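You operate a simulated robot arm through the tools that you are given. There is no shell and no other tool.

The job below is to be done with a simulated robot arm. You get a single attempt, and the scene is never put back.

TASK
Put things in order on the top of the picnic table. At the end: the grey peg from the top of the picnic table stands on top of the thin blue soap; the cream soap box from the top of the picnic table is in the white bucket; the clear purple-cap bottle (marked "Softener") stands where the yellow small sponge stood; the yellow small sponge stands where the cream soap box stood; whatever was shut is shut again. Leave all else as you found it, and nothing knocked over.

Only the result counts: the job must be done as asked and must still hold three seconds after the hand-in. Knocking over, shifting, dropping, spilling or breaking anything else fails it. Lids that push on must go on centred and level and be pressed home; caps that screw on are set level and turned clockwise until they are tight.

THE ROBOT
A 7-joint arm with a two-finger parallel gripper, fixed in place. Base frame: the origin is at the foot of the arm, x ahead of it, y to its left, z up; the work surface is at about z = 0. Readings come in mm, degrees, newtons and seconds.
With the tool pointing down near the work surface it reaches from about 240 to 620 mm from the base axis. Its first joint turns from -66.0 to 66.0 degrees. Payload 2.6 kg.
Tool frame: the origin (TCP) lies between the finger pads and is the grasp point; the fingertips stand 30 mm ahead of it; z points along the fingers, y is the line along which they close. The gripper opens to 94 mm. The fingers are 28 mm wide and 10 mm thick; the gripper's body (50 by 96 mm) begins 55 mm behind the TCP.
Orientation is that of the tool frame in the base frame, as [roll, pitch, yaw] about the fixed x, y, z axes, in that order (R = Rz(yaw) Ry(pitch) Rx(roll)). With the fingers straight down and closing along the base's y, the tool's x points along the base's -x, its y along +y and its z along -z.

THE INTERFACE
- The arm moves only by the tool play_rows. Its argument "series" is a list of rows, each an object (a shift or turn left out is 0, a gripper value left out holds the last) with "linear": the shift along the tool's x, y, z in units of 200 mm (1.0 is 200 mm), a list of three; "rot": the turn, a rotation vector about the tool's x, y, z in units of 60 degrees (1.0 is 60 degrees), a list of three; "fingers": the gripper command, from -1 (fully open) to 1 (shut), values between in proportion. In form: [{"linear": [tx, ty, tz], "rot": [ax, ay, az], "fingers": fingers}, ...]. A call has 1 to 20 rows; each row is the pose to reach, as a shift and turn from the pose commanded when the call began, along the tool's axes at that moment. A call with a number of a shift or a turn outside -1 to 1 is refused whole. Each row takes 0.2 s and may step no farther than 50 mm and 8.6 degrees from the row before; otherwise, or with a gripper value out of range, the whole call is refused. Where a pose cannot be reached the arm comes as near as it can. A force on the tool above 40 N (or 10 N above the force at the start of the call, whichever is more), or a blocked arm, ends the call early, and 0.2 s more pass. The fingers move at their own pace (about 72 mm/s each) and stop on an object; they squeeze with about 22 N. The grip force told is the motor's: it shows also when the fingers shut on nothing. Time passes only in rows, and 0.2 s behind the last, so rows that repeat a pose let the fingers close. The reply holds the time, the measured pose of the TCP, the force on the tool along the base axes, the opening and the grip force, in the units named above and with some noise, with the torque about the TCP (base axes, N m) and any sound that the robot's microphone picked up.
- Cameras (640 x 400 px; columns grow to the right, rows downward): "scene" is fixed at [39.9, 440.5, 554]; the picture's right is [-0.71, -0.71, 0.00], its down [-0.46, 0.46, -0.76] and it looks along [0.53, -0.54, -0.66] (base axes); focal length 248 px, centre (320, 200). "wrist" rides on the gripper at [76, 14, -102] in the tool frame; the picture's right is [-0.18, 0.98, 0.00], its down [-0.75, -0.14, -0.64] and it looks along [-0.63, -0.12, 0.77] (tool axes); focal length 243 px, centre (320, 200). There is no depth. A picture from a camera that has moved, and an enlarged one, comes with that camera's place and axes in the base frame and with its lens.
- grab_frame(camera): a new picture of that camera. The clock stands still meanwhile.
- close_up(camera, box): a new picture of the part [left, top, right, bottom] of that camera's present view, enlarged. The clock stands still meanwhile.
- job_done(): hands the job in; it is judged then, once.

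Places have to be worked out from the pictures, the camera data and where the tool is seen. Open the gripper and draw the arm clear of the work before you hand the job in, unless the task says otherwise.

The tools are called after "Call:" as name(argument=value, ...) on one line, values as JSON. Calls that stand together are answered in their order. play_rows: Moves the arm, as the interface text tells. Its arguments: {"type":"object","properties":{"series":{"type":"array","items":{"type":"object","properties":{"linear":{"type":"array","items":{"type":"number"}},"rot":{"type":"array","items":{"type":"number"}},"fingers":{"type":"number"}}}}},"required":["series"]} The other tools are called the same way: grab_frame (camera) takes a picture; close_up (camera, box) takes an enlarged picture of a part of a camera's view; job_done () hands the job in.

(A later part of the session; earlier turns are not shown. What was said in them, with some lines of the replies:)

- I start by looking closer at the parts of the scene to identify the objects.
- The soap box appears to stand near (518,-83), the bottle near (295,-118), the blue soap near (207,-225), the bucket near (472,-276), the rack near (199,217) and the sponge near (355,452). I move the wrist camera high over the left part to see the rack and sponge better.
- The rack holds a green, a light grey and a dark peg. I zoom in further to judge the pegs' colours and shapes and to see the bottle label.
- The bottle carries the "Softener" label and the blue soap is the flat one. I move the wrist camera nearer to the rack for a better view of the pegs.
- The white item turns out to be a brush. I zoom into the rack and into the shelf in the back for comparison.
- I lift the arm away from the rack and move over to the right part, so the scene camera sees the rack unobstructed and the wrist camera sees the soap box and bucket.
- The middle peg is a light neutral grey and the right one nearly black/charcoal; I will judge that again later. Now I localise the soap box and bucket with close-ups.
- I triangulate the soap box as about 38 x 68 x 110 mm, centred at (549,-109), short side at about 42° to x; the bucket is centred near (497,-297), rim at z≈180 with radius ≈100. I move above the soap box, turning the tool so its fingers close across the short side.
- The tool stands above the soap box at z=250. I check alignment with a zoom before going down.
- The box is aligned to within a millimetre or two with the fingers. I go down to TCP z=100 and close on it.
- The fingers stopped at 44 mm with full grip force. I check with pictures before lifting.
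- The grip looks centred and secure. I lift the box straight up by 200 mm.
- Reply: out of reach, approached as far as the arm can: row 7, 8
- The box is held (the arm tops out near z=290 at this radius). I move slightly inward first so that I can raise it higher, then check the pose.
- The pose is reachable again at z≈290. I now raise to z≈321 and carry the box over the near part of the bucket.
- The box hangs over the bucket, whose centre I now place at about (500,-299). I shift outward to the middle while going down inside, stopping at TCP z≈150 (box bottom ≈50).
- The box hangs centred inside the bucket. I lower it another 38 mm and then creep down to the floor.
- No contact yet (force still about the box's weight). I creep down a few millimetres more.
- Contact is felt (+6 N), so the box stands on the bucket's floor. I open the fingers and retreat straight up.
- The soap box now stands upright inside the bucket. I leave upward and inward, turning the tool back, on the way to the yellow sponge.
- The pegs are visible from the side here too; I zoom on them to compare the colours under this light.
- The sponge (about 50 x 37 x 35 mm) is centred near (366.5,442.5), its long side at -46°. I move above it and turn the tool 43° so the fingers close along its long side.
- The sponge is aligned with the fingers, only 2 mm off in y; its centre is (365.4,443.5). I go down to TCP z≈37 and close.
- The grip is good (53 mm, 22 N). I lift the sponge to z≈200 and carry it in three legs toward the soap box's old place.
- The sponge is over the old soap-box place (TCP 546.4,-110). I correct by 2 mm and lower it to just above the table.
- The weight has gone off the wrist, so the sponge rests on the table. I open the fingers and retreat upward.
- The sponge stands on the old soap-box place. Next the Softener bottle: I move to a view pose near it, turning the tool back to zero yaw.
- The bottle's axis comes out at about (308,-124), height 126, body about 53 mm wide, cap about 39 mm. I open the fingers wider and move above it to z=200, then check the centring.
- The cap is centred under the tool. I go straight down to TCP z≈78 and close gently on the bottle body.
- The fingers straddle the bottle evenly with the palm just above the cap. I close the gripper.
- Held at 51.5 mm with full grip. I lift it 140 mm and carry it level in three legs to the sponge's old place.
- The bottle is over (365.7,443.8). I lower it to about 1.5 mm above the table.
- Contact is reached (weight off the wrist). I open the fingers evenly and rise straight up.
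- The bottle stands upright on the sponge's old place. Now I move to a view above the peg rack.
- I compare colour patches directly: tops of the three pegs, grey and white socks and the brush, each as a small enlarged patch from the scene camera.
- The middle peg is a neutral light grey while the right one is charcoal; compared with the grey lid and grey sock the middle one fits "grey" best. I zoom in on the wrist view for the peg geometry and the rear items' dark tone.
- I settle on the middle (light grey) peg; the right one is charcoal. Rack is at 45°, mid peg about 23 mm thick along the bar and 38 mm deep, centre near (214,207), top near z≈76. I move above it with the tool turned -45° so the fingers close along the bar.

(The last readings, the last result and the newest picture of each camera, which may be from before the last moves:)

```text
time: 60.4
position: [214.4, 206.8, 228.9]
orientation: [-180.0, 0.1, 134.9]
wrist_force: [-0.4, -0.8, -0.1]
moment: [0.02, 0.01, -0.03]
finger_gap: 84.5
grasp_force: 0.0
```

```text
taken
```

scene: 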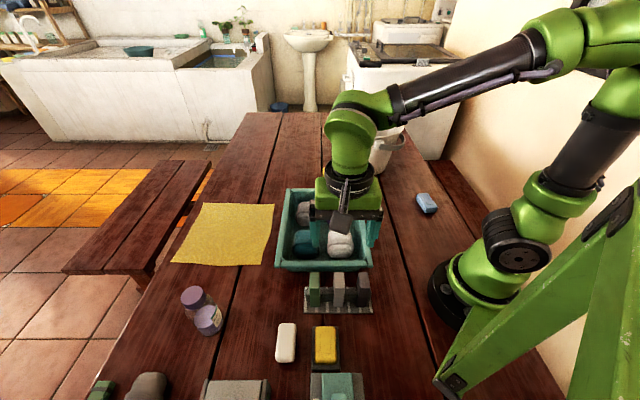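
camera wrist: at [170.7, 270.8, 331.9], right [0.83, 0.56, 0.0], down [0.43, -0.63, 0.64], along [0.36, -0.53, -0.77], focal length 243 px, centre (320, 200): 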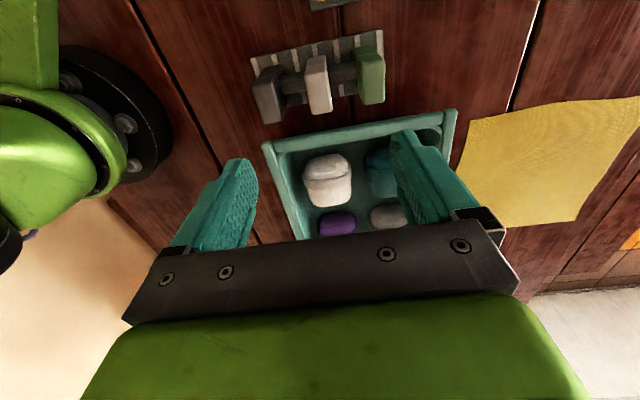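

I zoom on the pegs in this view for geometry and colour.

Call:
close_up(camera="wrist", box=[240, 25, 400, 125])

Call:
close_up(camera="wrist", box=[290, 40, 350, 120])

Call:
close_up(camera="wrist", box=[240, 30, 440, 240])

```text
4.00 times, centred on (320, 75) of wrist
camera zoom: at [170.7, 270.8, 331.9], right [0.83, 0.56, 0.0], down [0.43, -0.63, 0.64], along [0.36, -0.53, -0.77], focal length 970 px, centre (320, 700)
```

zoom: 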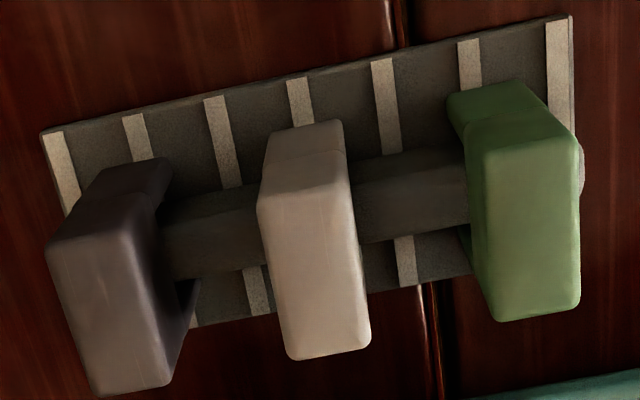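

```text
5.00 times, centred on (320, 80) of wrist
camera zoom: at [170.7, 270.8, 331.9], right [0.83, 0.56, 0.0], down [0.43, -0.63, 0.64], along [0.36, -0.53, -0.77], focal length 1213 px, centre (320, 800)
```

zoom: 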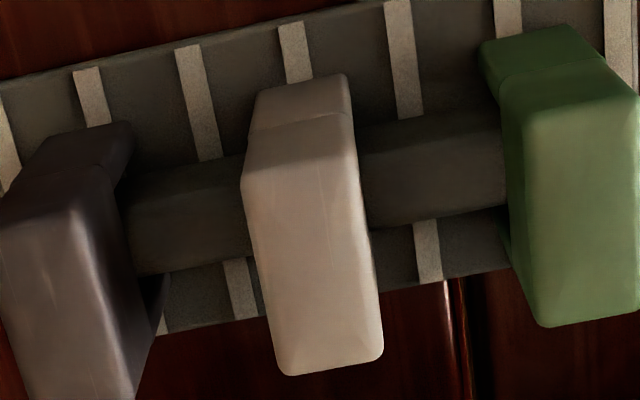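

```text
1.90 times, centred on (340, 135) of wrist
camera zoom: at [170.7, 270.8, 331.9], right [0.83, 0.56, 0.0], down [0.43, -0.63, 0.64], along [0.36, -0.53, -0.77], focal length 462 px, centre (282, 324)
```

zoom: 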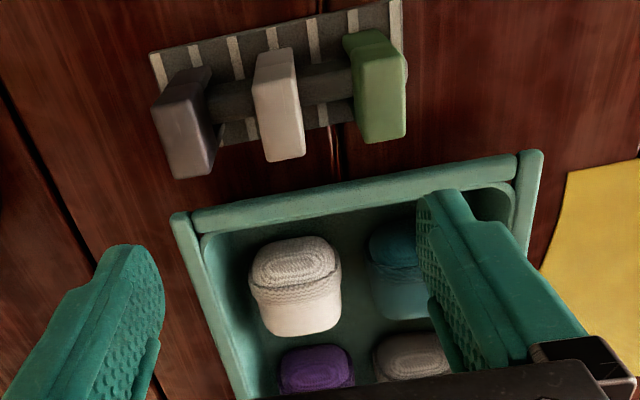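

To remove the gloss effect I compare the front (vertical, non-glossy) faces of the pegs with 16x close-ups.

Call:
close_up(camera="scene", box=[336, 296, 342, 300])

Call:
close_up(camera="scene", box=[361, 296, 367, 300])

Call:
close_up(camera="scene", box=[346, 286, 358, 300])

Call:
close_up(camera="scene", box=[280, 355, 290, 362])

Call:
close_up(camera="scene", box=[365, 145, 385, 160])

```text
16.00 times, centred on (339, 298) of scene
camera zoom: at [40.0, 440.5, 554.0], right [-0.71, -0.71, 0.0], down [-0.46, 0.46, -0.76], along [0.53, -0.54, -0.66], focal length 3977 px, centre (16, -1368)
```

zoom: 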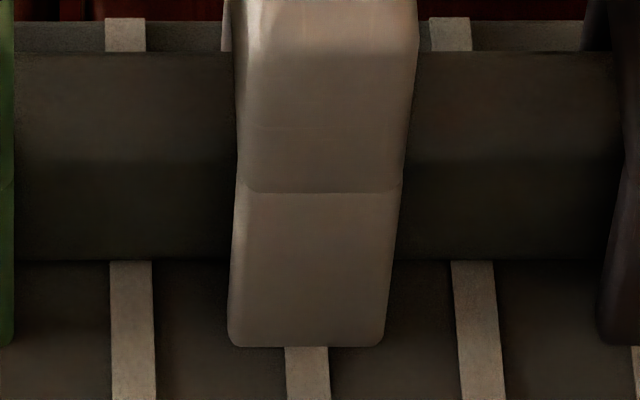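

```text
16.00 times, centred on (364, 298) of scene
camera zoom: at [40.0, 440.5, 554.0], right [-0.71, -0.71, 0.0], down [-0.46, 0.46, -0.76], along [0.53, -0.54, -0.66], focal length 3977 px, centre (-384, -1368)
```

zoom: 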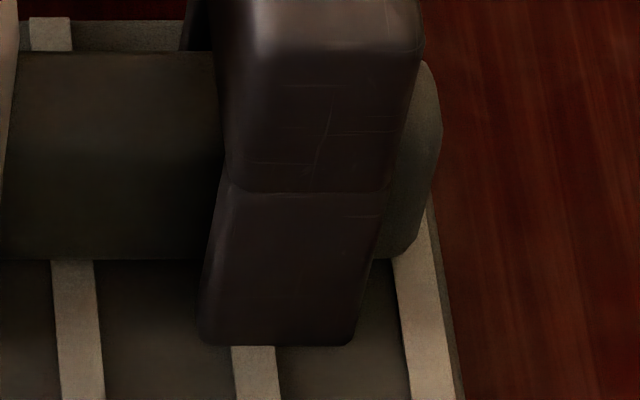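

```text
16.00 times, centred on (352, 293) of scene
camera zoom: at [40.0, 440.5, 554.0], right [-0.71, -0.71, 0.0], down [-0.46, 0.46, -0.76], along [0.53, -0.54, -0.66], focal length 3977 px, centre (-192, -1288)
```

zoom: 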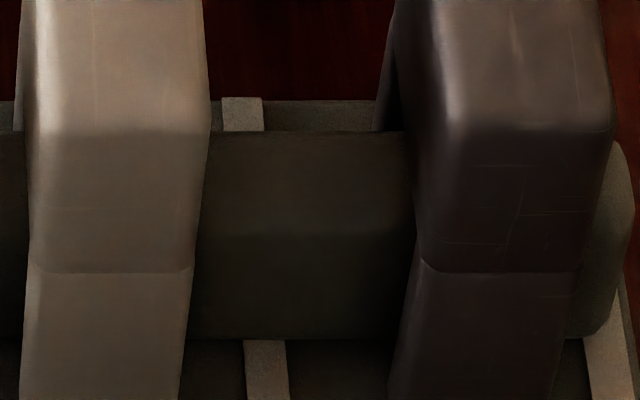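

```text
16.00 times, centred on (285, 358) of scene
camera zoom: at [40.0, 440.5, 554.0], right [-0.71, -0.71, 0.0], down [-0.46, 0.46, -0.76], along [0.53, -0.54, -0.66], focal length 3977 px, centre (880, -2336)
```

zoom: 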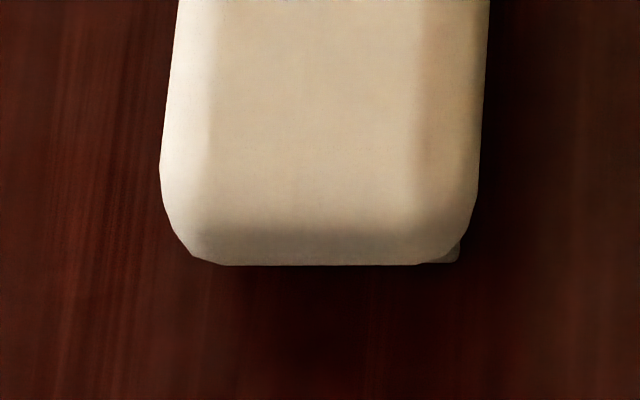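

```text
16.00 times, centred on (375, 152) of scene
camera zoom: at [40.0, 440.5, 554.0], right [-0.71, -0.71, 0.0], down [-0.46, 0.46, -0.76], along [0.53, -0.54, -0.66], focal length 3977 px, centre (-560, 960)
```

zoom: 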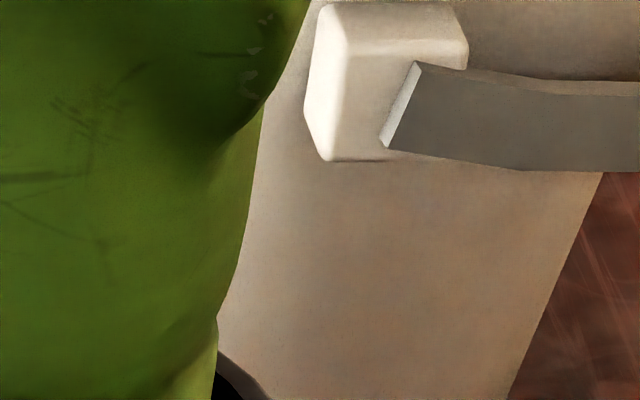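

On the non-glossy front faces the middle peg matches the grey lid's tone and the right one is nearly black, so the middle one is the grey peg. It stands about 85 mm high, 37 x 20 mm; I narrow the fingers to about 36 mm, shift 4.6 mm and go down to z≈140 to recheck.

Call:
play_rows(series=[{"linear": [0.01, 0, 0.1], "fingers": 0.234}, {"linear": [0.023, 0, 0.25], "fingers": 0.234}, {"linear": [0.023, 0, 0.38], "fingers": 0.234}, {"linear": [0.023, 0, 0.45], "fingers": 0.234}, {"linear": [0.023, 0, 0.45], "fingers": 0.234}])

Call:
grab_frame(camera="wrist")

Call:
close_up(camera="scene", box=[285, 210, 400, 320])

```text
time: 61.6
position: [211.4, 211.1, 139.7]
orientation: [179.9, 0.0, 135.0]
wrist_force: [-0.4, 0.1, -0.2]
moment: [0.01, 0.0, 0.01]
finger_gap: 35.9
grasp_force: 0.0
```

```text
taken
camera wrist: at [167.6, 275.0, 242.4], right [0.83, 0.56, 0.0], down [0.43, -0.63, 0.64], along [0.36, -0.53, -0.77], focal length 243 px, centre (320, 200)
```

wrist: 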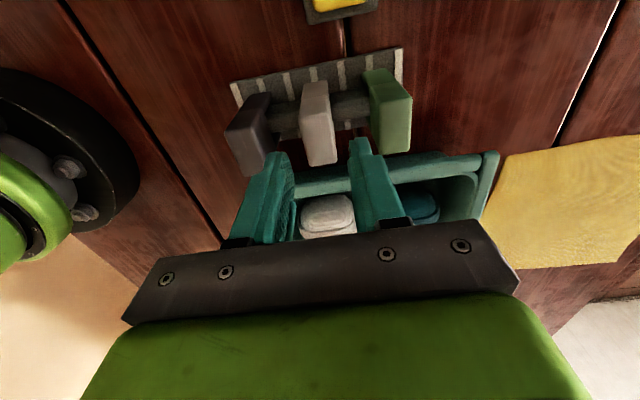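

```text
3.64 times, centred on (342, 265) of scene
camera zoom: at [39.9, 440.5, 554.0], right [-0.71, -0.71, 0.0], down [-0.46, 0.46, -0.76], along [0.53, -0.54, -0.66], focal length 904 px, centre (238, -36)
```

zoom: 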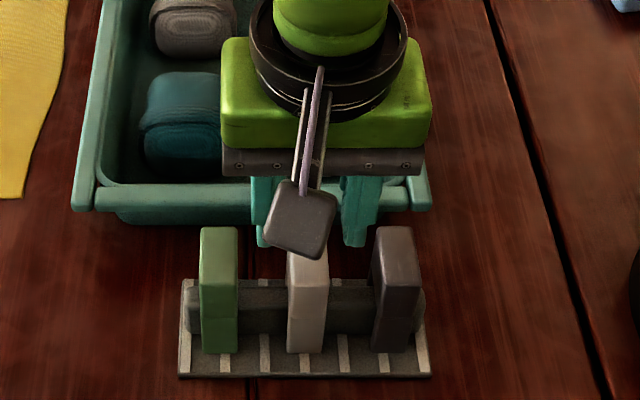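

I zoom on the wrist view to verify the fingers' alignment with the middle peg.

Call:
close_up(camera="wrist", box=[220, 60, 420, 260])

Call:
close_up(camera="wrist", box=[280, 70, 360, 175])

```text
2.00 times, centred on (320, 160) of wrist
camera zoom: at [167.6, 275.0, 242.4], right [0.83, 0.56, 0.0], down [0.43, -0.63, 0.64], along [0.36, -0.53, -0.77], focal length 485 px, centre (320, 280)
```

zoom: 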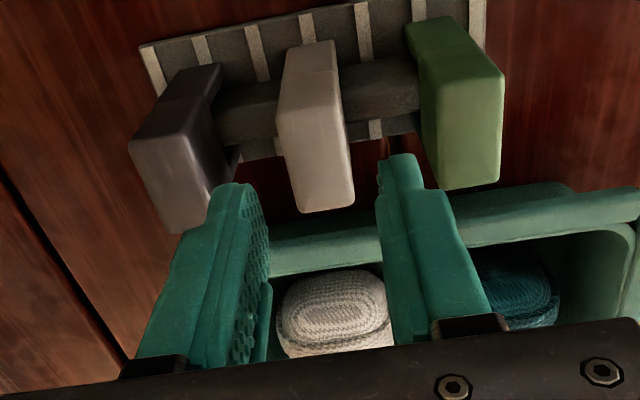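

```text
3.81 times, centred on (320, 122) of wrist
camera zoom: at [167.6, 275.0, 242.4], right [0.83, 0.56, 0.0], down [0.43, -0.63, 0.64], along [0.36, -0.53, -0.77], focal length 924 px, centre (320, 495)
```

zoom: 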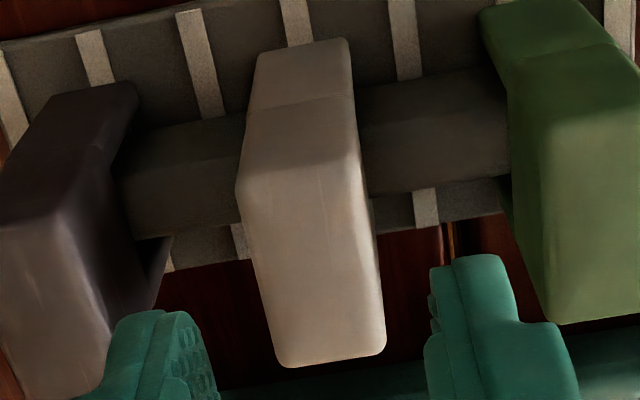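

The middle peg is centred within 1 mm and its top is at z≈86. I go down to TCP z≈80 with the fingers on both sides of it and look again before closing.

Call:
play_rows(series=[{"linear": [-0.002, -0.004, 0.1]}, {"linear": [-0.002, -0.004, 0.2]}, {"linear": [-0.002, -0.004, 0.27]}, {"linear": [-0.002, -0.004, 0.302]}, {"linear": [-0.002, -0.004, 0.302]}])

Call:
grab_frame(camera="wrist")

Call:
close_up(camera="scene", box=[285, 230, 400, 320])

```text
time: 62.8
position: [210.8, 210.1, 77.3]
orientation: [-180.0, 0.0, 134.9]
wrist_force: [0.0, -0.1, 0.3]
moment: [-0.01, -0.02, 0.02]
finger_gap: 35.9
grasp_force: 0.0
```

```text
taken
camera wrist: at [167.1, 274.0, 181.2], right [0.83, 0.56, 0.0], down [0.43, -0.63, 0.64], along [0.36, -0.53, -0.77], focal length 243 px, centre (320, 200)
```

wrist: 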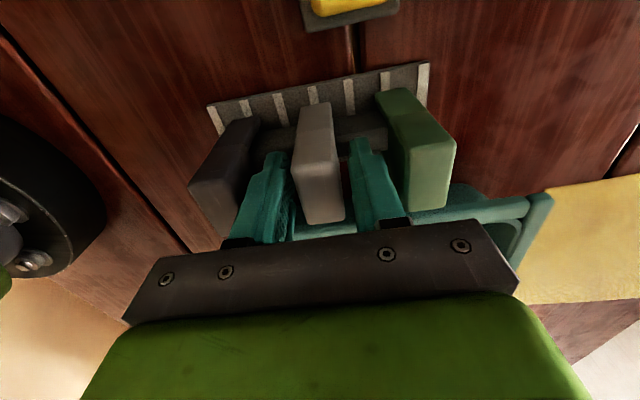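

```text
4.44 times, centred on (342, 275) of scene
camera zoom: at [39.9, 440.5, 554.0], right [-0.71, -0.71, 0.0], down [-0.46, 0.46, -0.76], along [0.53, -0.54, -0.66], focal length 1105 px, centre (220, -133)
```

zoom: 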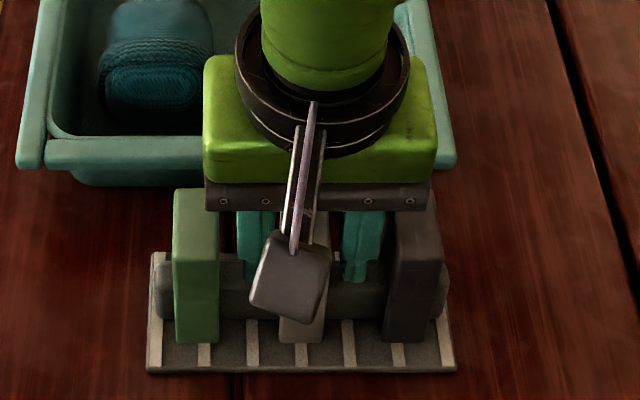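

The fingers sit on both sides of the grey peg, clear of the neighbours. I close the gripper on it.

Call:
play_rows(series=[{"linear": [0, 0, 0], "fingers": 1}, {"linear": [0, 0, 0], "fingers": 1}, {"linear": [0, 0, 0], "fingers": 1}])

Call:
close_up(camera="wrist", box=[180, 60, 460, 260])

```text
time: 63.6
position: [210.8, 209.3, 78.1]
orientation: [-180.0, 0.1, 135.0]
wrist_force: [0.0, -0.1, -0.1]
moment: [-0.01, 0.01, -0.02]
finger_gap: 25.5
grasp_force: 21.8
```

```text
2.00 times, centred on (320, 160) of wrist
camera zoom: at [167.1, 274.1, 181.4], right [0.83, 0.56, 0.0], down [0.43, -0.63, 0.64], along [0.36, -0.53, -0.77], focal length 485 px, centre (320, 280)
```

zoom: 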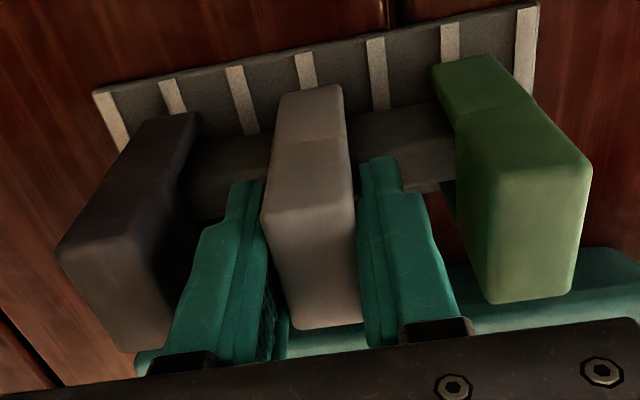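

Gripped at 25.5 mm. I pull up slowly, 10 mm first, to see whether it comes free of the bar without lifting the rack.

Call:
play_rows(series=[{"linear": [0, 0, -0.01]}, {"linear": [0, 0, -0.025]}, {"linear": [0, 0, -0.05]}, {"linear": [0, 0, -0.05]}])

Call:
close_up(camera="wrist", box=[180, 60, 460, 260])

Call:
close_up(camera="scene", box=[285, 230, 400, 320])

```text
time: 64.6
position: [210.9, 209.5, 88.1]
orientation: [180.0, 0.0, 135.0]
wrist_force: [-0.6, 0.0, -0.2]
moment: [0.02, 0.03, 0.01]
finger_gap: 25.5
grasp_force: 22.0
```

```text
2.00 times, centred on (320, 160) of wrist
camera zoom: at [167.0, 274.0, 191.4], right [0.83, 0.56, 0.0], down [0.43, -0.63, 0.64], along [0.36, -0.53, -0.77], focal length 485 px, centre (320, 280)
```

zoom: 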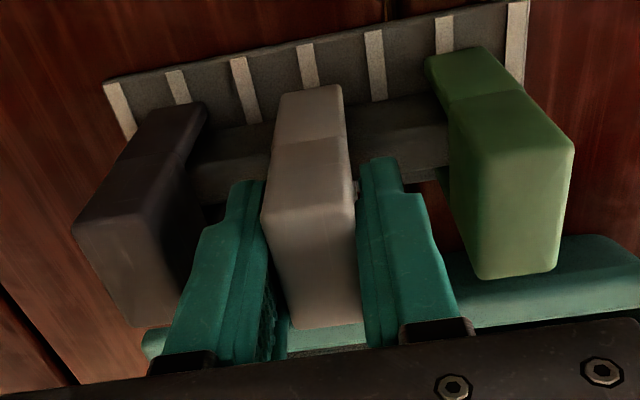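

```text
4.44 times, centred on (342, 275) of scene
camera zoom: at [39.9, 440.5, 554.0], right [-0.71, -0.71, 0.0], down [-0.46, 0.46, -0.76], along [0.53, -0.54, -0.66], focal length 1105 px, centre (220, -133)
```

zoom: 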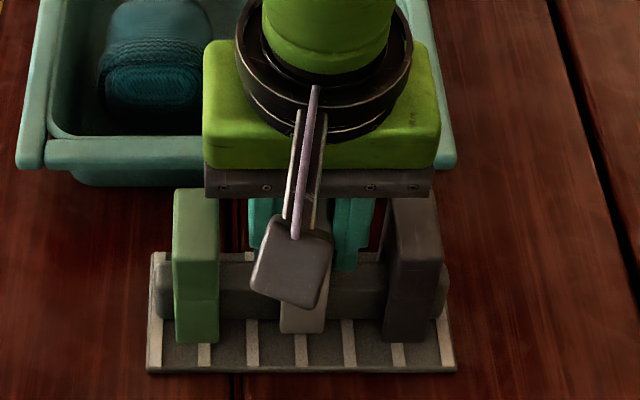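

The peg rises freely and the rack stays put. I lift it on to about z=228.

Call:
play_rows(series=[{"linear": [0, 0, -0.04]}, {"linear": [0, 0, -0.1]}, {"linear": [0, 0, -0.18]}, {"linear": [0, 0, -0.3]}, {"linear": [0, 0, -0.45]}, {"linear": [0, 0, -0.6]}, {"linear": [0, 0, -0.7]}, {"linear": [0, 0, -0.7]}])

Call:
close_up(camera="scene", box=[280, 150, 410, 320])

Call:
grab_frame(camera="wrist")

```text
time: 66.4
position: [212.0, 210.2, 229.6]
orientation: [180.0, -0.1, 135.0]
wrist_force: [-0.3, -0.4, -0.7]
moment: [0.02, 0.01, 0.0]
finger_gap: 25.3
grasp_force: 22.5
```

```text
2.35 times, centred on (345, 235) of scene
camera zoom: at [39.9, 440.5, 554.0], right [-0.71, -0.71, 0.0], down [-0.46, 0.46, -0.76], along [0.53, -0.54, -0.66], focal length 585 px, centre (261, 118)
```

zoom: 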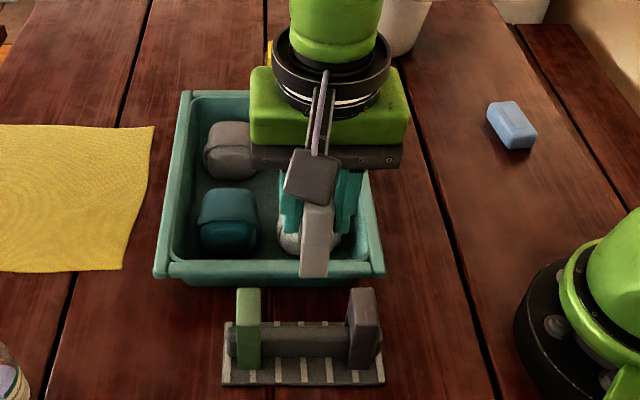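

```text
taken
camera wrist: at [167.2, 273.7, 332.5], right [0.82, 0.57, 0.0], down [0.43, -0.63, 0.64], along [0.36, -0.53, -0.77], focal length 243 px, centre (320, 200)
```

wrist: 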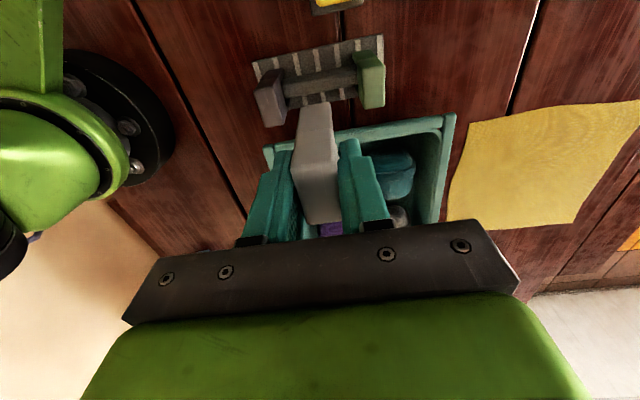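

The peg is free. I zoom on it to see its shape below the fingers and compare its colour with the remaining dark peg.

Call:
close_up(camera="wrist", box=[230, 30, 430, 240])

Call:
close_up(camera="scene", box=[325, 215, 365, 275])

```text
1.90 times, centred on (330, 135) of wrist
camera zoom: at [167.2, 273.7, 332.5], right [0.82, 0.57, 0.0], down [0.43, -0.63, 0.64], along [0.36, -0.53, -0.77], focal length 462 px, centre (301, 324)
```

zoom: 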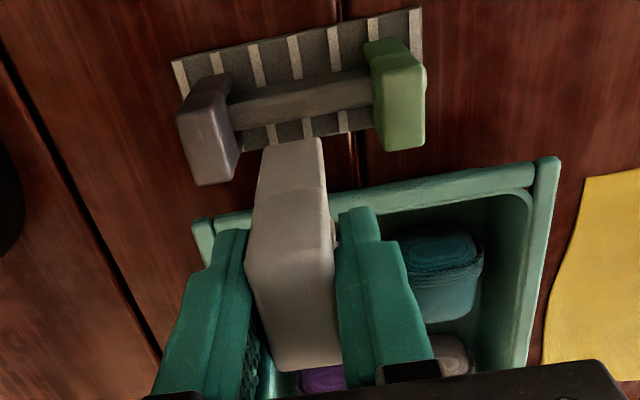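

```text
6.67 times, centred on (345, 245) of scene
camera zoom: at [39.9, 440.5, 554.0], right [-0.71, -0.71, 0.0], down [-0.46, 0.46, -0.76], along [0.53, -0.54, -0.66], focal length 1657 px, centre (153, -100)
```

zoom: 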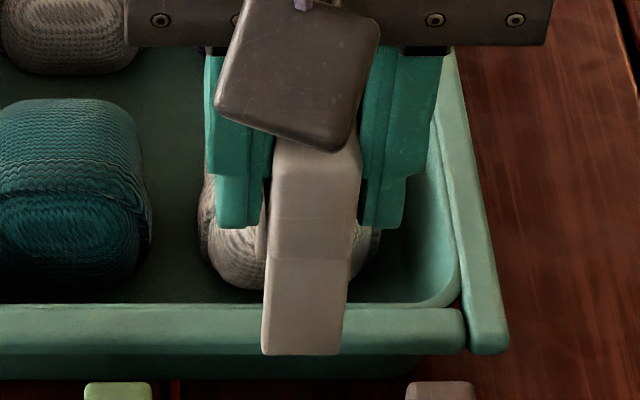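

The peg's lower end is about 72 mm below the TCP. I carry it in an arc in front of the base toward the blue soap and stop beside it for a look.

Call:
play_rows(series=[{"linear": [-0.09, -0.014, -0.01]}, {"linear": [-0.25, -0.039, -0.03]}, {"linear": [-0.45, -0.07, -0.03]}, {"linear": [-0.65, -0.102, -0.03]}, {"linear": [-0.83, -0.13, -0.03]}, {"linear": [-0.916, -0.1435, -0.03]}, {"linear": [-0.916, -0.1435, -0.03]}])

Call:
play_rows(series=[{"linear": [-0.06, -0.074, 0]}, {"linear": [-0.17, -0.21, 0]}, {"linear": [-0.3, -0.371, 0]}, {"linear": [-0.43, -0.532, 0]}, {"linear": [-0.54, -0.668, 0]}, {"linear": [-0.6, -0.742, 0]}, {"linear": [-0.6, -0.742, 0]}])

Call:
grab_frame(camera="wrist")

Call:
grab_frame(camera="scene")

```text
time: 68.0
position: [320.7, 60.0, 235.6]
orientation: [-179.9, -0.1, 135.0]
wrist_force: [-0.3, 0.7, -0.7]
moment: [0.0, 0.01, 0.04]
finger_gap: 25.1
grasp_force: 21.4
```

```text
time: 69.6
position: [300.8, -129.6, 233.5]
orientation: [-179.9, 0.0, 135.0]
wrist_force: [-0.9, 0.7, 0.0]
moment: [0.03, -0.03, 0.0]
finger_gap: 25.0
grasp_force: 22.2
```

```text
taken
camera wrist: at [256.5, -65.8, 337.9], right [0.83, 0.56, 0.0], down [0.43, -0.63, 0.64], along [0.36, -0.53, -0.77], focal length 243 px, centre (320, 200)
```

wrist: 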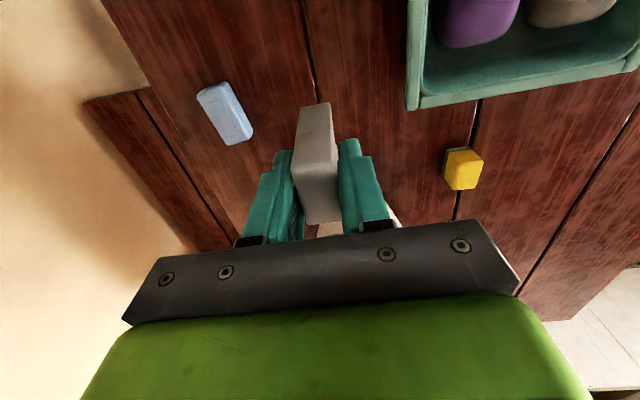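

```text
taken
```

scene: 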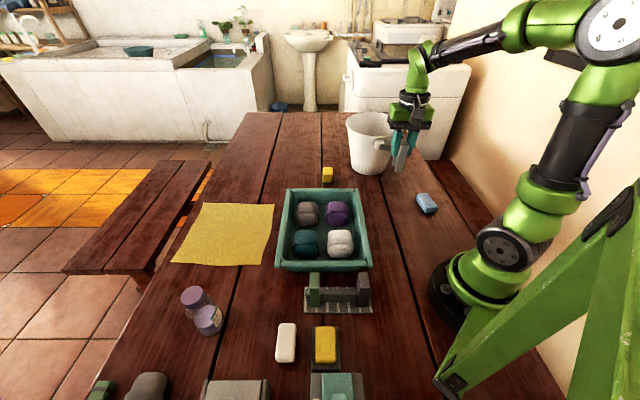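

Call:
close_up(camera="wrist", box=[185, 70, 265, 160])

Call:
close_up(camera="scene", box=[405, 180, 450, 225])

```text
4.44 times, centred on (225, 115) of wrist
camera zoom: at [256.5, -65.8, 337.9], right [0.83, 0.56, 0.0], down [0.43, -0.63, 0.64], along [0.36, -0.53, -0.77], focal length 1078 px, centre (742, 578)
```

zoom: 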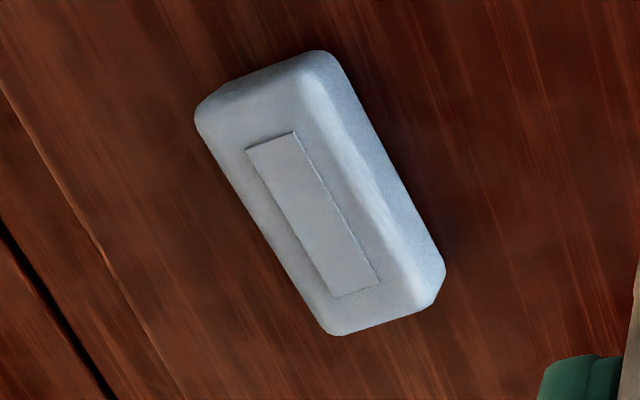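

```text
8.89 times, centred on (428, 202) of scene
camera zoom: at [40.0, 440.5, 554.0], right [-0.71, -0.71, 0.0], down [-0.46, 0.46, -0.76], along [0.53, -0.54, -0.66], focal length 2209 px, centre (-636, 178)
```

zoom: 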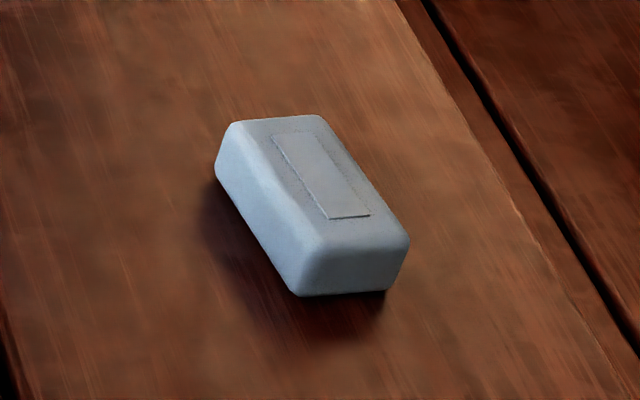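

The soap's top is at z≈25 with centre (222.7,-239.4) and long axis at about -38°. I move over it, turning +7° to align the peg with the soap, and lower to TCP z≈140.

Call:
play_rows(series=[{"linear": [-0.0145, -0.083, 0.02], "rot": [0, 0, -0.02]}, {"linear": [-0.04, -0.23, 0.08], "rot": [0, 0, -0.05]}, {"linear": [-0.068, -0.395, 0.18], "rot": [0, 0, -0.08]}, {"linear": [-0.097, -0.56, 0.3], "rot": [0, 0, -0.1]}, {"linear": [-0.1145, -0.6635, 0.42], "rot": [0, 0, -0.118]}, {"linear": [-0.1145, -0.6635, 0.4795], "rot": [0, 0, -0.118]}, {"linear": [-0.1145, -0.6635, 0.4795], "rot": [0, 0, -0.118]}])

Call:
grab_frame(camera="wrist")

Call:
close_up(camera="scene", box=[380, 130, 480, 230])

```text
time: 71.2
position: [221.7, -241.9, 138.3]
orientation: [180.0, 0.0, 142.2]
wrist_force: [-0.7, -0.5, 0.1]
moment: [0.0, 0.01, 0.04]
finger_gap: 25.6
grasp_force: 22.5
```

```text
taken
camera wrist: at [170.2, -182.6, 241.3], right [0.75, 0.66, 0.0], down [0.51, -0.57, 0.64], along [0.43, -0.48, -0.77], focal length 243 px, centre (320, 200)
```

wrist: 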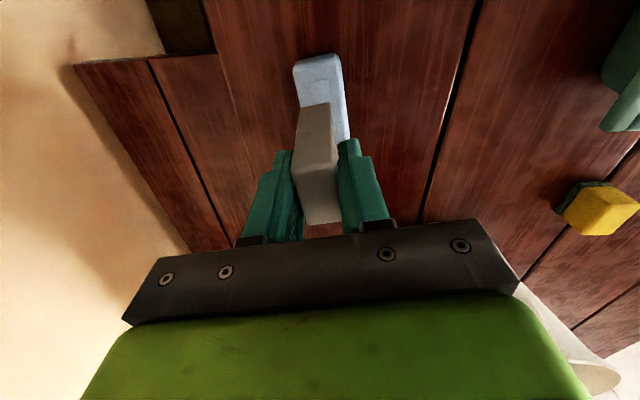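

```text
4.00 times, centred on (430, 180) of scene
camera zoom: at [39.9, 440.5, 554.0], right [-0.71, -0.71, 0.0], down [-0.46, 0.46, -0.76], along [0.53, -0.54, -0.66], focal length 994 px, centre (-120, 280)
```

zoom: 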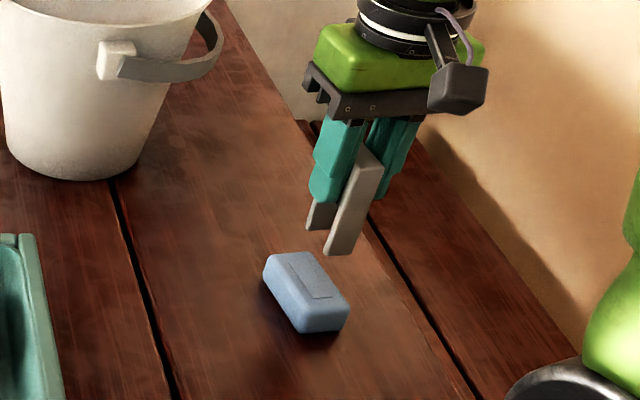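

I zoom in to check how the peg lines up with the soap beneath.

Call:
close_up(camera="wrist", box=[275, 40, 365, 160])

Call:
close_up(camera="scene", box=[405, 150, 455, 220])

```text
3.33 times, centred on (320, 100) of wrist
camera zoom: at [170.2, -182.6, 241.3], right [0.75, 0.66, 0.0], down [0.51, -0.57, 0.64], along [0.43, -0.48, -0.77], focal length 809 px, centre (320, 533)
```

zoom: 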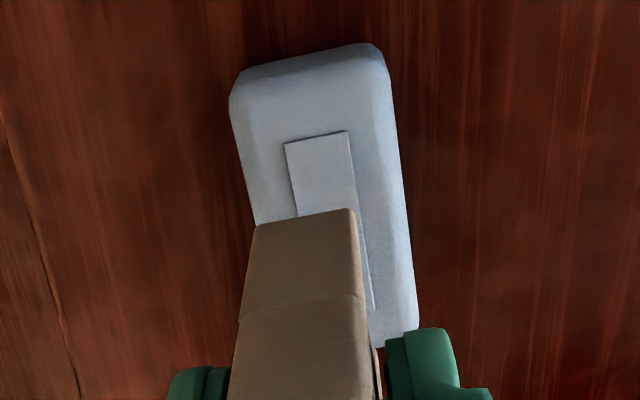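

```text
5.71 times, centred on (430, 185) of scene
camera zoom: at [39.9, 440.5, 554.0], right [-0.71, -0.71, 0.0], down [-0.46, 0.46, -0.76], along [0.53, -0.54, -0.66], focal length 1420 px, centre (-309, 286)
```

zoom: 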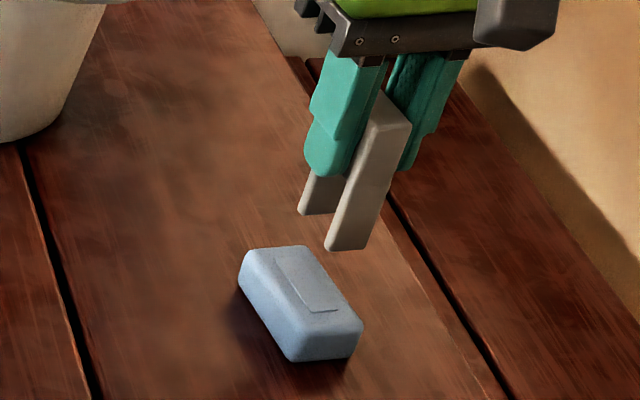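

The label rectangle shows the soap's centre 3 mm toward +y of the tool and the axes parallel. I shift 3 mm and lower to about 5 mm above the soap.

Call:
play_rows(series=[{"linear": [0, 0.008, 0.02]}, {"linear": [0, 0.0155, 0.07]}, {"linear": [0, 0.0155, 0.13]}, {"linear": [0, 0.0155, 0.17]}, {"linear": [0, 0.0155, 0.18]}, {"linear": [0, 0.0155, 0.18]}])

Call:
close_up(camera="wrist", box=[265, 40, 375, 180])

Call:
close_up(camera="scene", box=[400, 150, 460, 220])

```text
time: 72.6
position: [224.6, -238.0, 101.2]
orientation: [-180.0, 0.0, 142.1]
wrist_force: [0.1, 0.5, 0.6]
moment: [0.0, 0.02, 0.0]
finger_gap: 25.2
grasp_force: 21.9
```

```text
2.86 times, centred on (320, 110) of wrist
camera zoom: at [172.9, -179.3, 205.4], right [0.75, 0.66, 0.0], down [0.51, -0.57, 0.64], along [0.43, -0.48, -0.77], focal length 693 px, centre (320, 457)
```

zoom: 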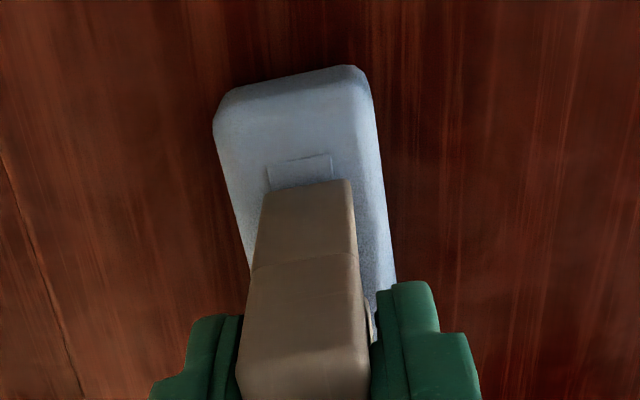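

```text
5.71 times, centred on (430, 185) of scene
camera zoom: at [39.9, 440.5, 554.0], right [-0.71, -0.71, 0.0], down [-0.46, 0.46, -0.76], along [0.53, -0.54, -0.66], focal length 1420 px, centre (-309, 286)
```

zoom: 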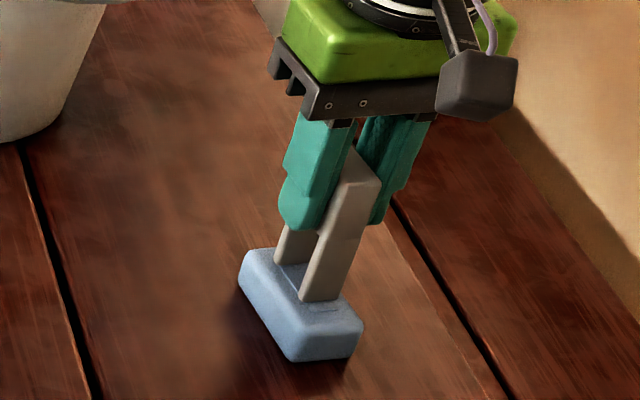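

The peg is centred over the soap within about 1 mm. I creep downward in small steps and watch the force.

Call:
play_rows(series=[{"linear": [-0.004, -0.004, 0.01]}, {"linear": [-0.004, -0.004, 0.018]}, {"linear": [-0.004, -0.004, 0.018]}])

Call:
play_rows(series=[{"linear": [0, 0, 0.004]}, {"linear": [0, 0, 0.0075]}, {"linear": [0, 0, 0.0075]}])

Call:
close_up(camera="scene", box=[405, 170, 445, 220])

```text
time: 73.4
position: [224.9, -238.4, 100.5]
orientation: [179.9, 0.2, 142.1]
wrist_force: [-1.9, 0.6, 17.7]
moment: [0.07, 0.08, 0.03]
finger_gap: 25.4
grasp_force: 22.0
```

```text
time: 74.2
position: [224.6, -239.0, 97.9]
orientation: [-179.9, 0.1, 142.1]
wrist_force: [2.3, -1.4, 15.1]
moment: [-0.1, -0.17, -0.03]
finger_gap: 25.2
grasp_force: 21.8
```

```text
8.00 times, centred on (425, 195) of scene
camera zoom: at [39.9, 440.6, 554.0], right [-0.71, -0.71, 0.0], down [-0.46, 0.46, -0.76], along [0.53, -0.54, -0.66], focal length 1988 px, centre (-520, 240)
```

zoom: 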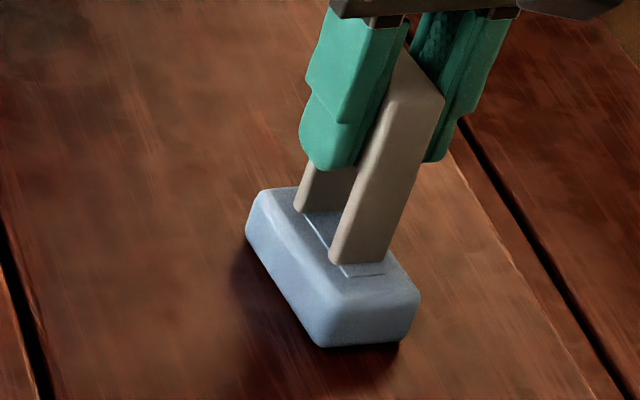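

The peg is on the soap and pressed with ~15 N. I ease up slightly to relax the pressure before releasing.

Call:
play_rows(series=[{"linear": [0, 0, -0.003]}, {"linear": [0, 0, -0.003]}])

```text
time: 74.8
position: [225.4, -238.5, 98.2]
orientation: [180.0, -0.1, 142.1]
wrist_force: [0.8, -1.6, 9.0]
moment: [-0.11, -0.07, -0.02]
finger_gap: 25.3
grasp_force: 22.1
```

Force fell to 9 N; another 0.6 mm up should leave only light contact.

Call:
play_rows(series=[{"linear": [0, 0, -0.003]}, {"linear": [0, 0, -0.003]}])

Call:
close_up(camera="wrist", box=[265, 40, 375, 240])

Call:
close_up(camera="scene", box=[400, 150, 460, 220])

```text
time: 75.4
position: [224.0, -238.8, 98.0]
orientation: [179.9, -0.3, 142.2]
wrist_force: [-0.2, 0.4, -1.3]
moment: [0.04, 0.02, -0.01]
finger_gap: 25.2
grasp_force: 21.9
```

```text
2.00 times, centred on (320, 140) of wrist
camera zoom: at [172.9, -180.1, 201.1], right [0.75, 0.66, 0.0], down [0.51, -0.58, 0.64], along [0.42, -0.48, -0.77], focal length 485 px, centre (320, 320)
```

zoom: 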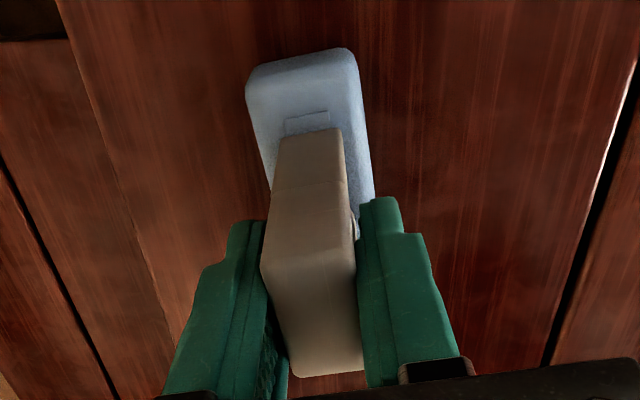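

```text
5.71 times, centred on (430, 185) of scene
camera zoom: at [39.9, 440.5, 554.0], right [-0.71, -0.71, 0.0], down [-0.46, 0.46, -0.76], along [0.53, -0.54, -0.66], focal length 1420 px, centre (-309, 286)
```

zoom: 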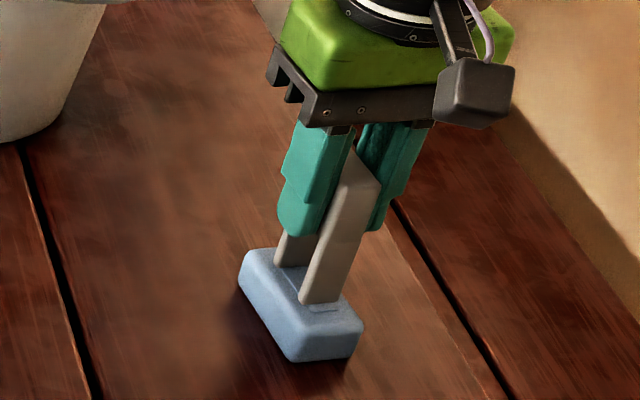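

The peg now just touches. I lower it 0.4 mm back into light contact and open the fingers gently.

Call:
play_rows(series=[{"linear": [0, 0, 0.002]}, {"linear": [0, 0, 0.002]}, {"linear": [0, 0, 0.002], "fingers": 0.4}, {"linear": [0, 0, 0.002], "fingers": 0.2}, {"linear": [0, 0, 0.002], "fingers": 0.0}, {"linear": [0, 0, 0.002], "fingers": 0.0}, {"linear": [0, 0, 0.002], "fingers": 0.0}])

Call:
close_up(camera="wrist", box=[265, 40, 375, 240])

Call:
close_up(camera="scene", box=[400, 150, 460, 220])

```text
time: 77.0
position: [224.1, -237.8, 98.3]
orientation: [179.9, 0.0, 142.2]
wrist_force: [-0.2, 0.7, 0.2]
moment: [-0.02, 0.0, 0.01]
finger_gap: 47.0
grasp_force: 0.1
```

```text
2.00 times, centred on (320, 140) of wrist
camera zoom: at [173.3, -180.5, 201.2], right [0.75, 0.66, 0.0], down [0.51, -0.57, 0.64], along [0.43, -0.48, -0.77], focal length 485 px, centre (320, 320)
```

zoom: 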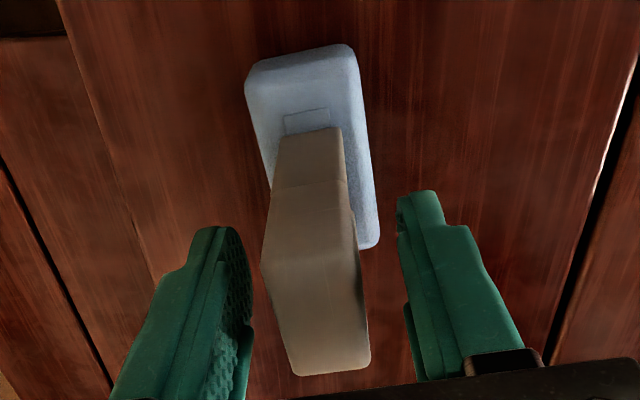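

```text
5.71 times, centred on (430, 185) of scene
camera zoom: at [39.9, 440.5, 554.0], right [-0.71, -0.71, 0.0], down [-0.46, 0.46, -0.76], along [0.53, -0.54, -0.66], focal length 1420 px, centre (-309, 286)
```

zoom: 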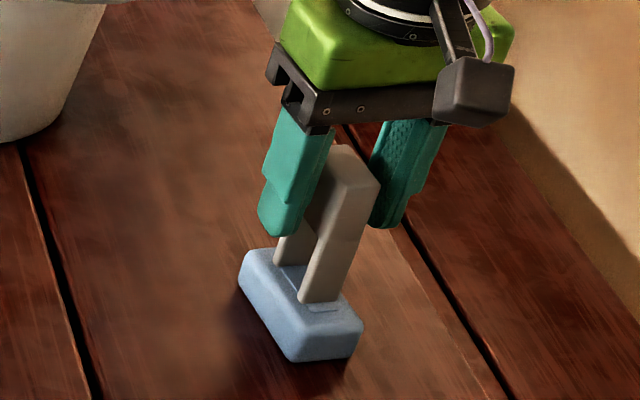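

The peg stands upright on the soap, free of both fingers. I rise straight up clear of it.

Call:
play_rows(series=[{"linear": [0, 0, -0.05]}, {"linear": [0, 0, -0.15]}, {"linear": [0, 0, -0.3]}, {"linear": [0, 0, -0.45]}, {"linear": [0, 0, -0.6]}, {"linear": [0, 0, -0.75]}, {"linear": [0, 0, -0.75]}])

Call:
grab_frame(camera="scene")

Call:
close_up(camera="scene", box=[380, 140, 460, 220])

Call:
grab_frame(camera="wrist")

```text
time: 78.6
position: [224.1, -237.8, 247.4]
orientation: [-179.9, 0.1, 142.1]
wrist_force: [-0.7, 0.0, 0.4]
moment: [-0.02, 0.01, 0.01]
finger_gap: 46.7
grasp_force: 0.0
```

```text
taken
```

scene: 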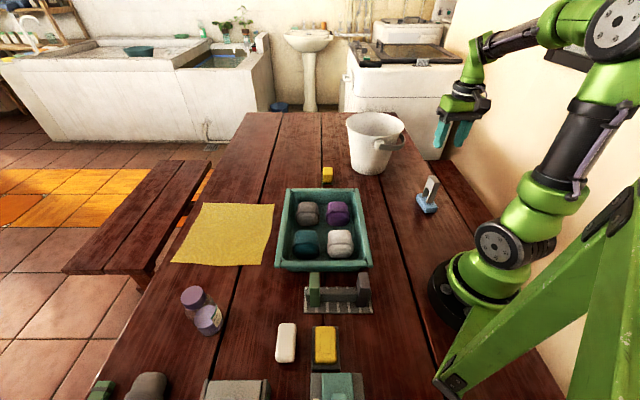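

```text
5.00 times, centred on (420, 180) of scene
camera zoom: at [39.9, 440.5, 554.0], right [-0.71, -0.71, 0.0], down [-0.46, 0.46, -0.76], along [0.53, -0.54, -0.66], focal length 1243 px, centre (-180, 300)
```

zoom: 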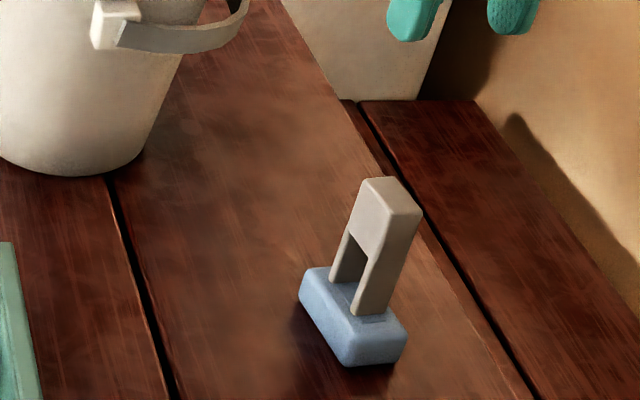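

```text
taken
camera wrist: at [173.2, -180.6, 351.0], right [0.75, 0.66, 0.0], down [0.51, -0.57, 0.64], along [0.43, -0.48, -0.77], focal length 243 px, centre (320, 200)
```

wrist: 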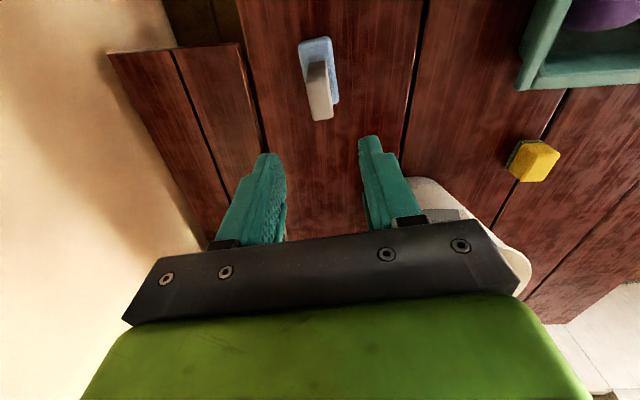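

Everything asked is in place; the peg stands clearly on the soap. I open the gripper and withdraw the arm upward to a clear pose, then do a final check.

Call:
play_rows(series=[{"linear": [0.0, 0.0, -0.15], "rot": [0, 0, -0.09], "fingers": -0.5}, {"linear": [0.05, 0.12, -0.28], "rot": [0, 0, -0.2], "fingers": -1}, {"linear": [0.1, 0.28, -0.38], "rot": [0, 0, -0.31], "fingers": -1}, {"linear": [0.16, 0.45, -0.45], "rot": [0, 0, -0.42], "fingers": -1}, {"linear": [0.22, 0.62, -0.5], "rot": [0, 0, -0.53], "fingers": -1}, {"linear": [0.28, 0.78, -0.5], "rot": [0, 0, -0.631], "fingers": -1}, {"linear": [0.28, 0.78, -0.5], "rot": [0, 0, -0.631], "fingers": -1}])

Call:
play_rows(series=[{"linear": [-0.03, 0.17, 0]}, {"linear": [-0.06, 0.35, 0]}, {"linear": [-0.09, 0.53, 0]}, {"linear": [-0.12, 0.7, 0]}, {"linear": [-0.12, 0.8, 0]}, {"linear": [-0.12, 0.8, 0]}])

Call:
grab_frame(camera="scene")

Call:
grab_frame(camera="wrist")

```text
time: 80.2
position: [275.6, -80.6, 347.3]
orientation: [-179.9, 0.1, 180.0]
wrist_force: [-0.5, 0.8, 0.3]
moment: [0.0, -0.03, -0.02]
finger_gap: 94.0
grasp_force: 0.0
```

```text
time: 81.6
position: [299.9, 79.2, 349.2]
orientation: [180.0, 0.0, 179.9]
wrist_force: [0.2, 0.4, -0.1]
moment: [0.03, -0.02, -0.02]
finger_gap: 93.8
grasp_force: 0.1
```

```text
taken
```

scene: 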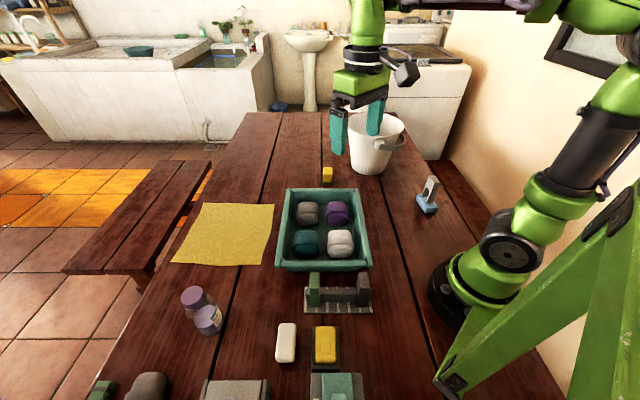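

```text
taken
camera wrist: at [223.5, 93.6, 451.9], right [0.18, 0.98, 0.0], down [0.75, -0.14, 0.64], along [0.63, -0.12, -0.77], focal length 243 px, centre (320, 200)
```

wrist: 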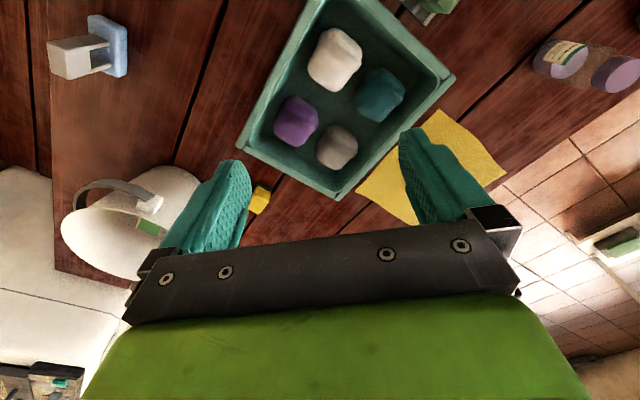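

I take final close-ups of the bottle, sponge, bucket, rack and peg to confirm nothing is disturbed.

Call:
close_up(camera="scene", box=[160, 270, 400, 400])

Call:
close_up(camera="scene", box=[290, 100, 450, 225])

Call:
close_up(camera="wrist", box=[40, 0, 280, 280])

```text
2.67 times, centred on (280, 335) of scene
camera zoom: at [39.9, 440.5, 554.0], right [-0.71, -0.71, 0.0], down [-0.46, 0.46, -0.76], along [0.53, -0.54, -0.66], focal length 663 px, centre (427, -160)
```

zoom: 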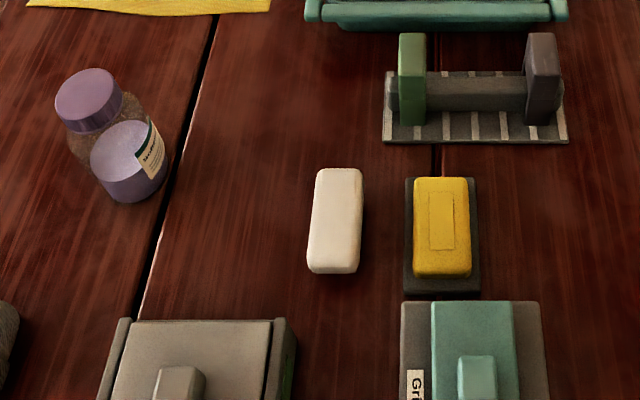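

```text
3.20 times, centred on (370, 162) of scene
camera zoom: at [39.9, 440.5, 554.0], right [-0.71, -0.71, 0.0], down [-0.46, 0.46, -0.76], along [0.53, -0.54, -0.66], focal length 795 px, centre (160, 320)
```

zoom: 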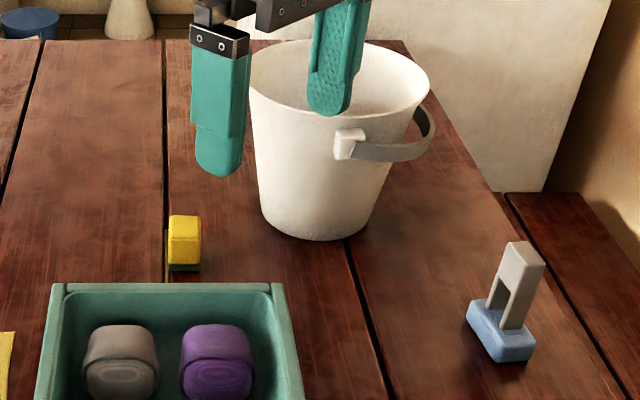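

```text
1.43 times, centred on (160, 140) of wrist
camera zoom: at [223.5, 93.6, 451.9], right [0.18, 0.98, 0.0], down [0.75, -0.14, 0.64], along [0.63, -0.12, -0.77], focal length 347 px, centre (549, 286)
```

zoom: 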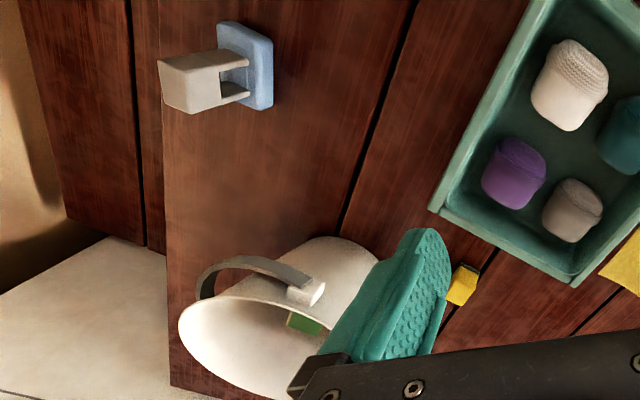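

The close-ups show all four moves done. The peg stands on the soap, the soap box is in the bucket, the bottle and the sponge stand on their new places, and the rack, bucket and soap have not shifted. The arm is clear with the gripper open, so I hand in the job.

Call:
job_done()

```text
The job is handed in.
```

I handed the job in with all four items placed, but choosing which peg counted as the "grey" one was a judgement call.

- **Grey peg:** it stands upright on top of the thin blue soap. The rack held a green, a light grey and a near-black peg, and I took the light grey one. On the non-glossy faces its tone was closest to the other grey things on the table.
- **Cream soap box:** it stands upright on the floor of the white bucket.
- **Softener bottle:** it stands upright where the yellow small sponge was, with its cap still on.
- **Yellow small sponge:** it stands where the cream soap box was.

I opened nothing, so there was nothing to shut again. In the final pictures the rack, bucket, crate, blue soap and the other items looked undisturbed. The gripper was open and the arm clear when I handed in.
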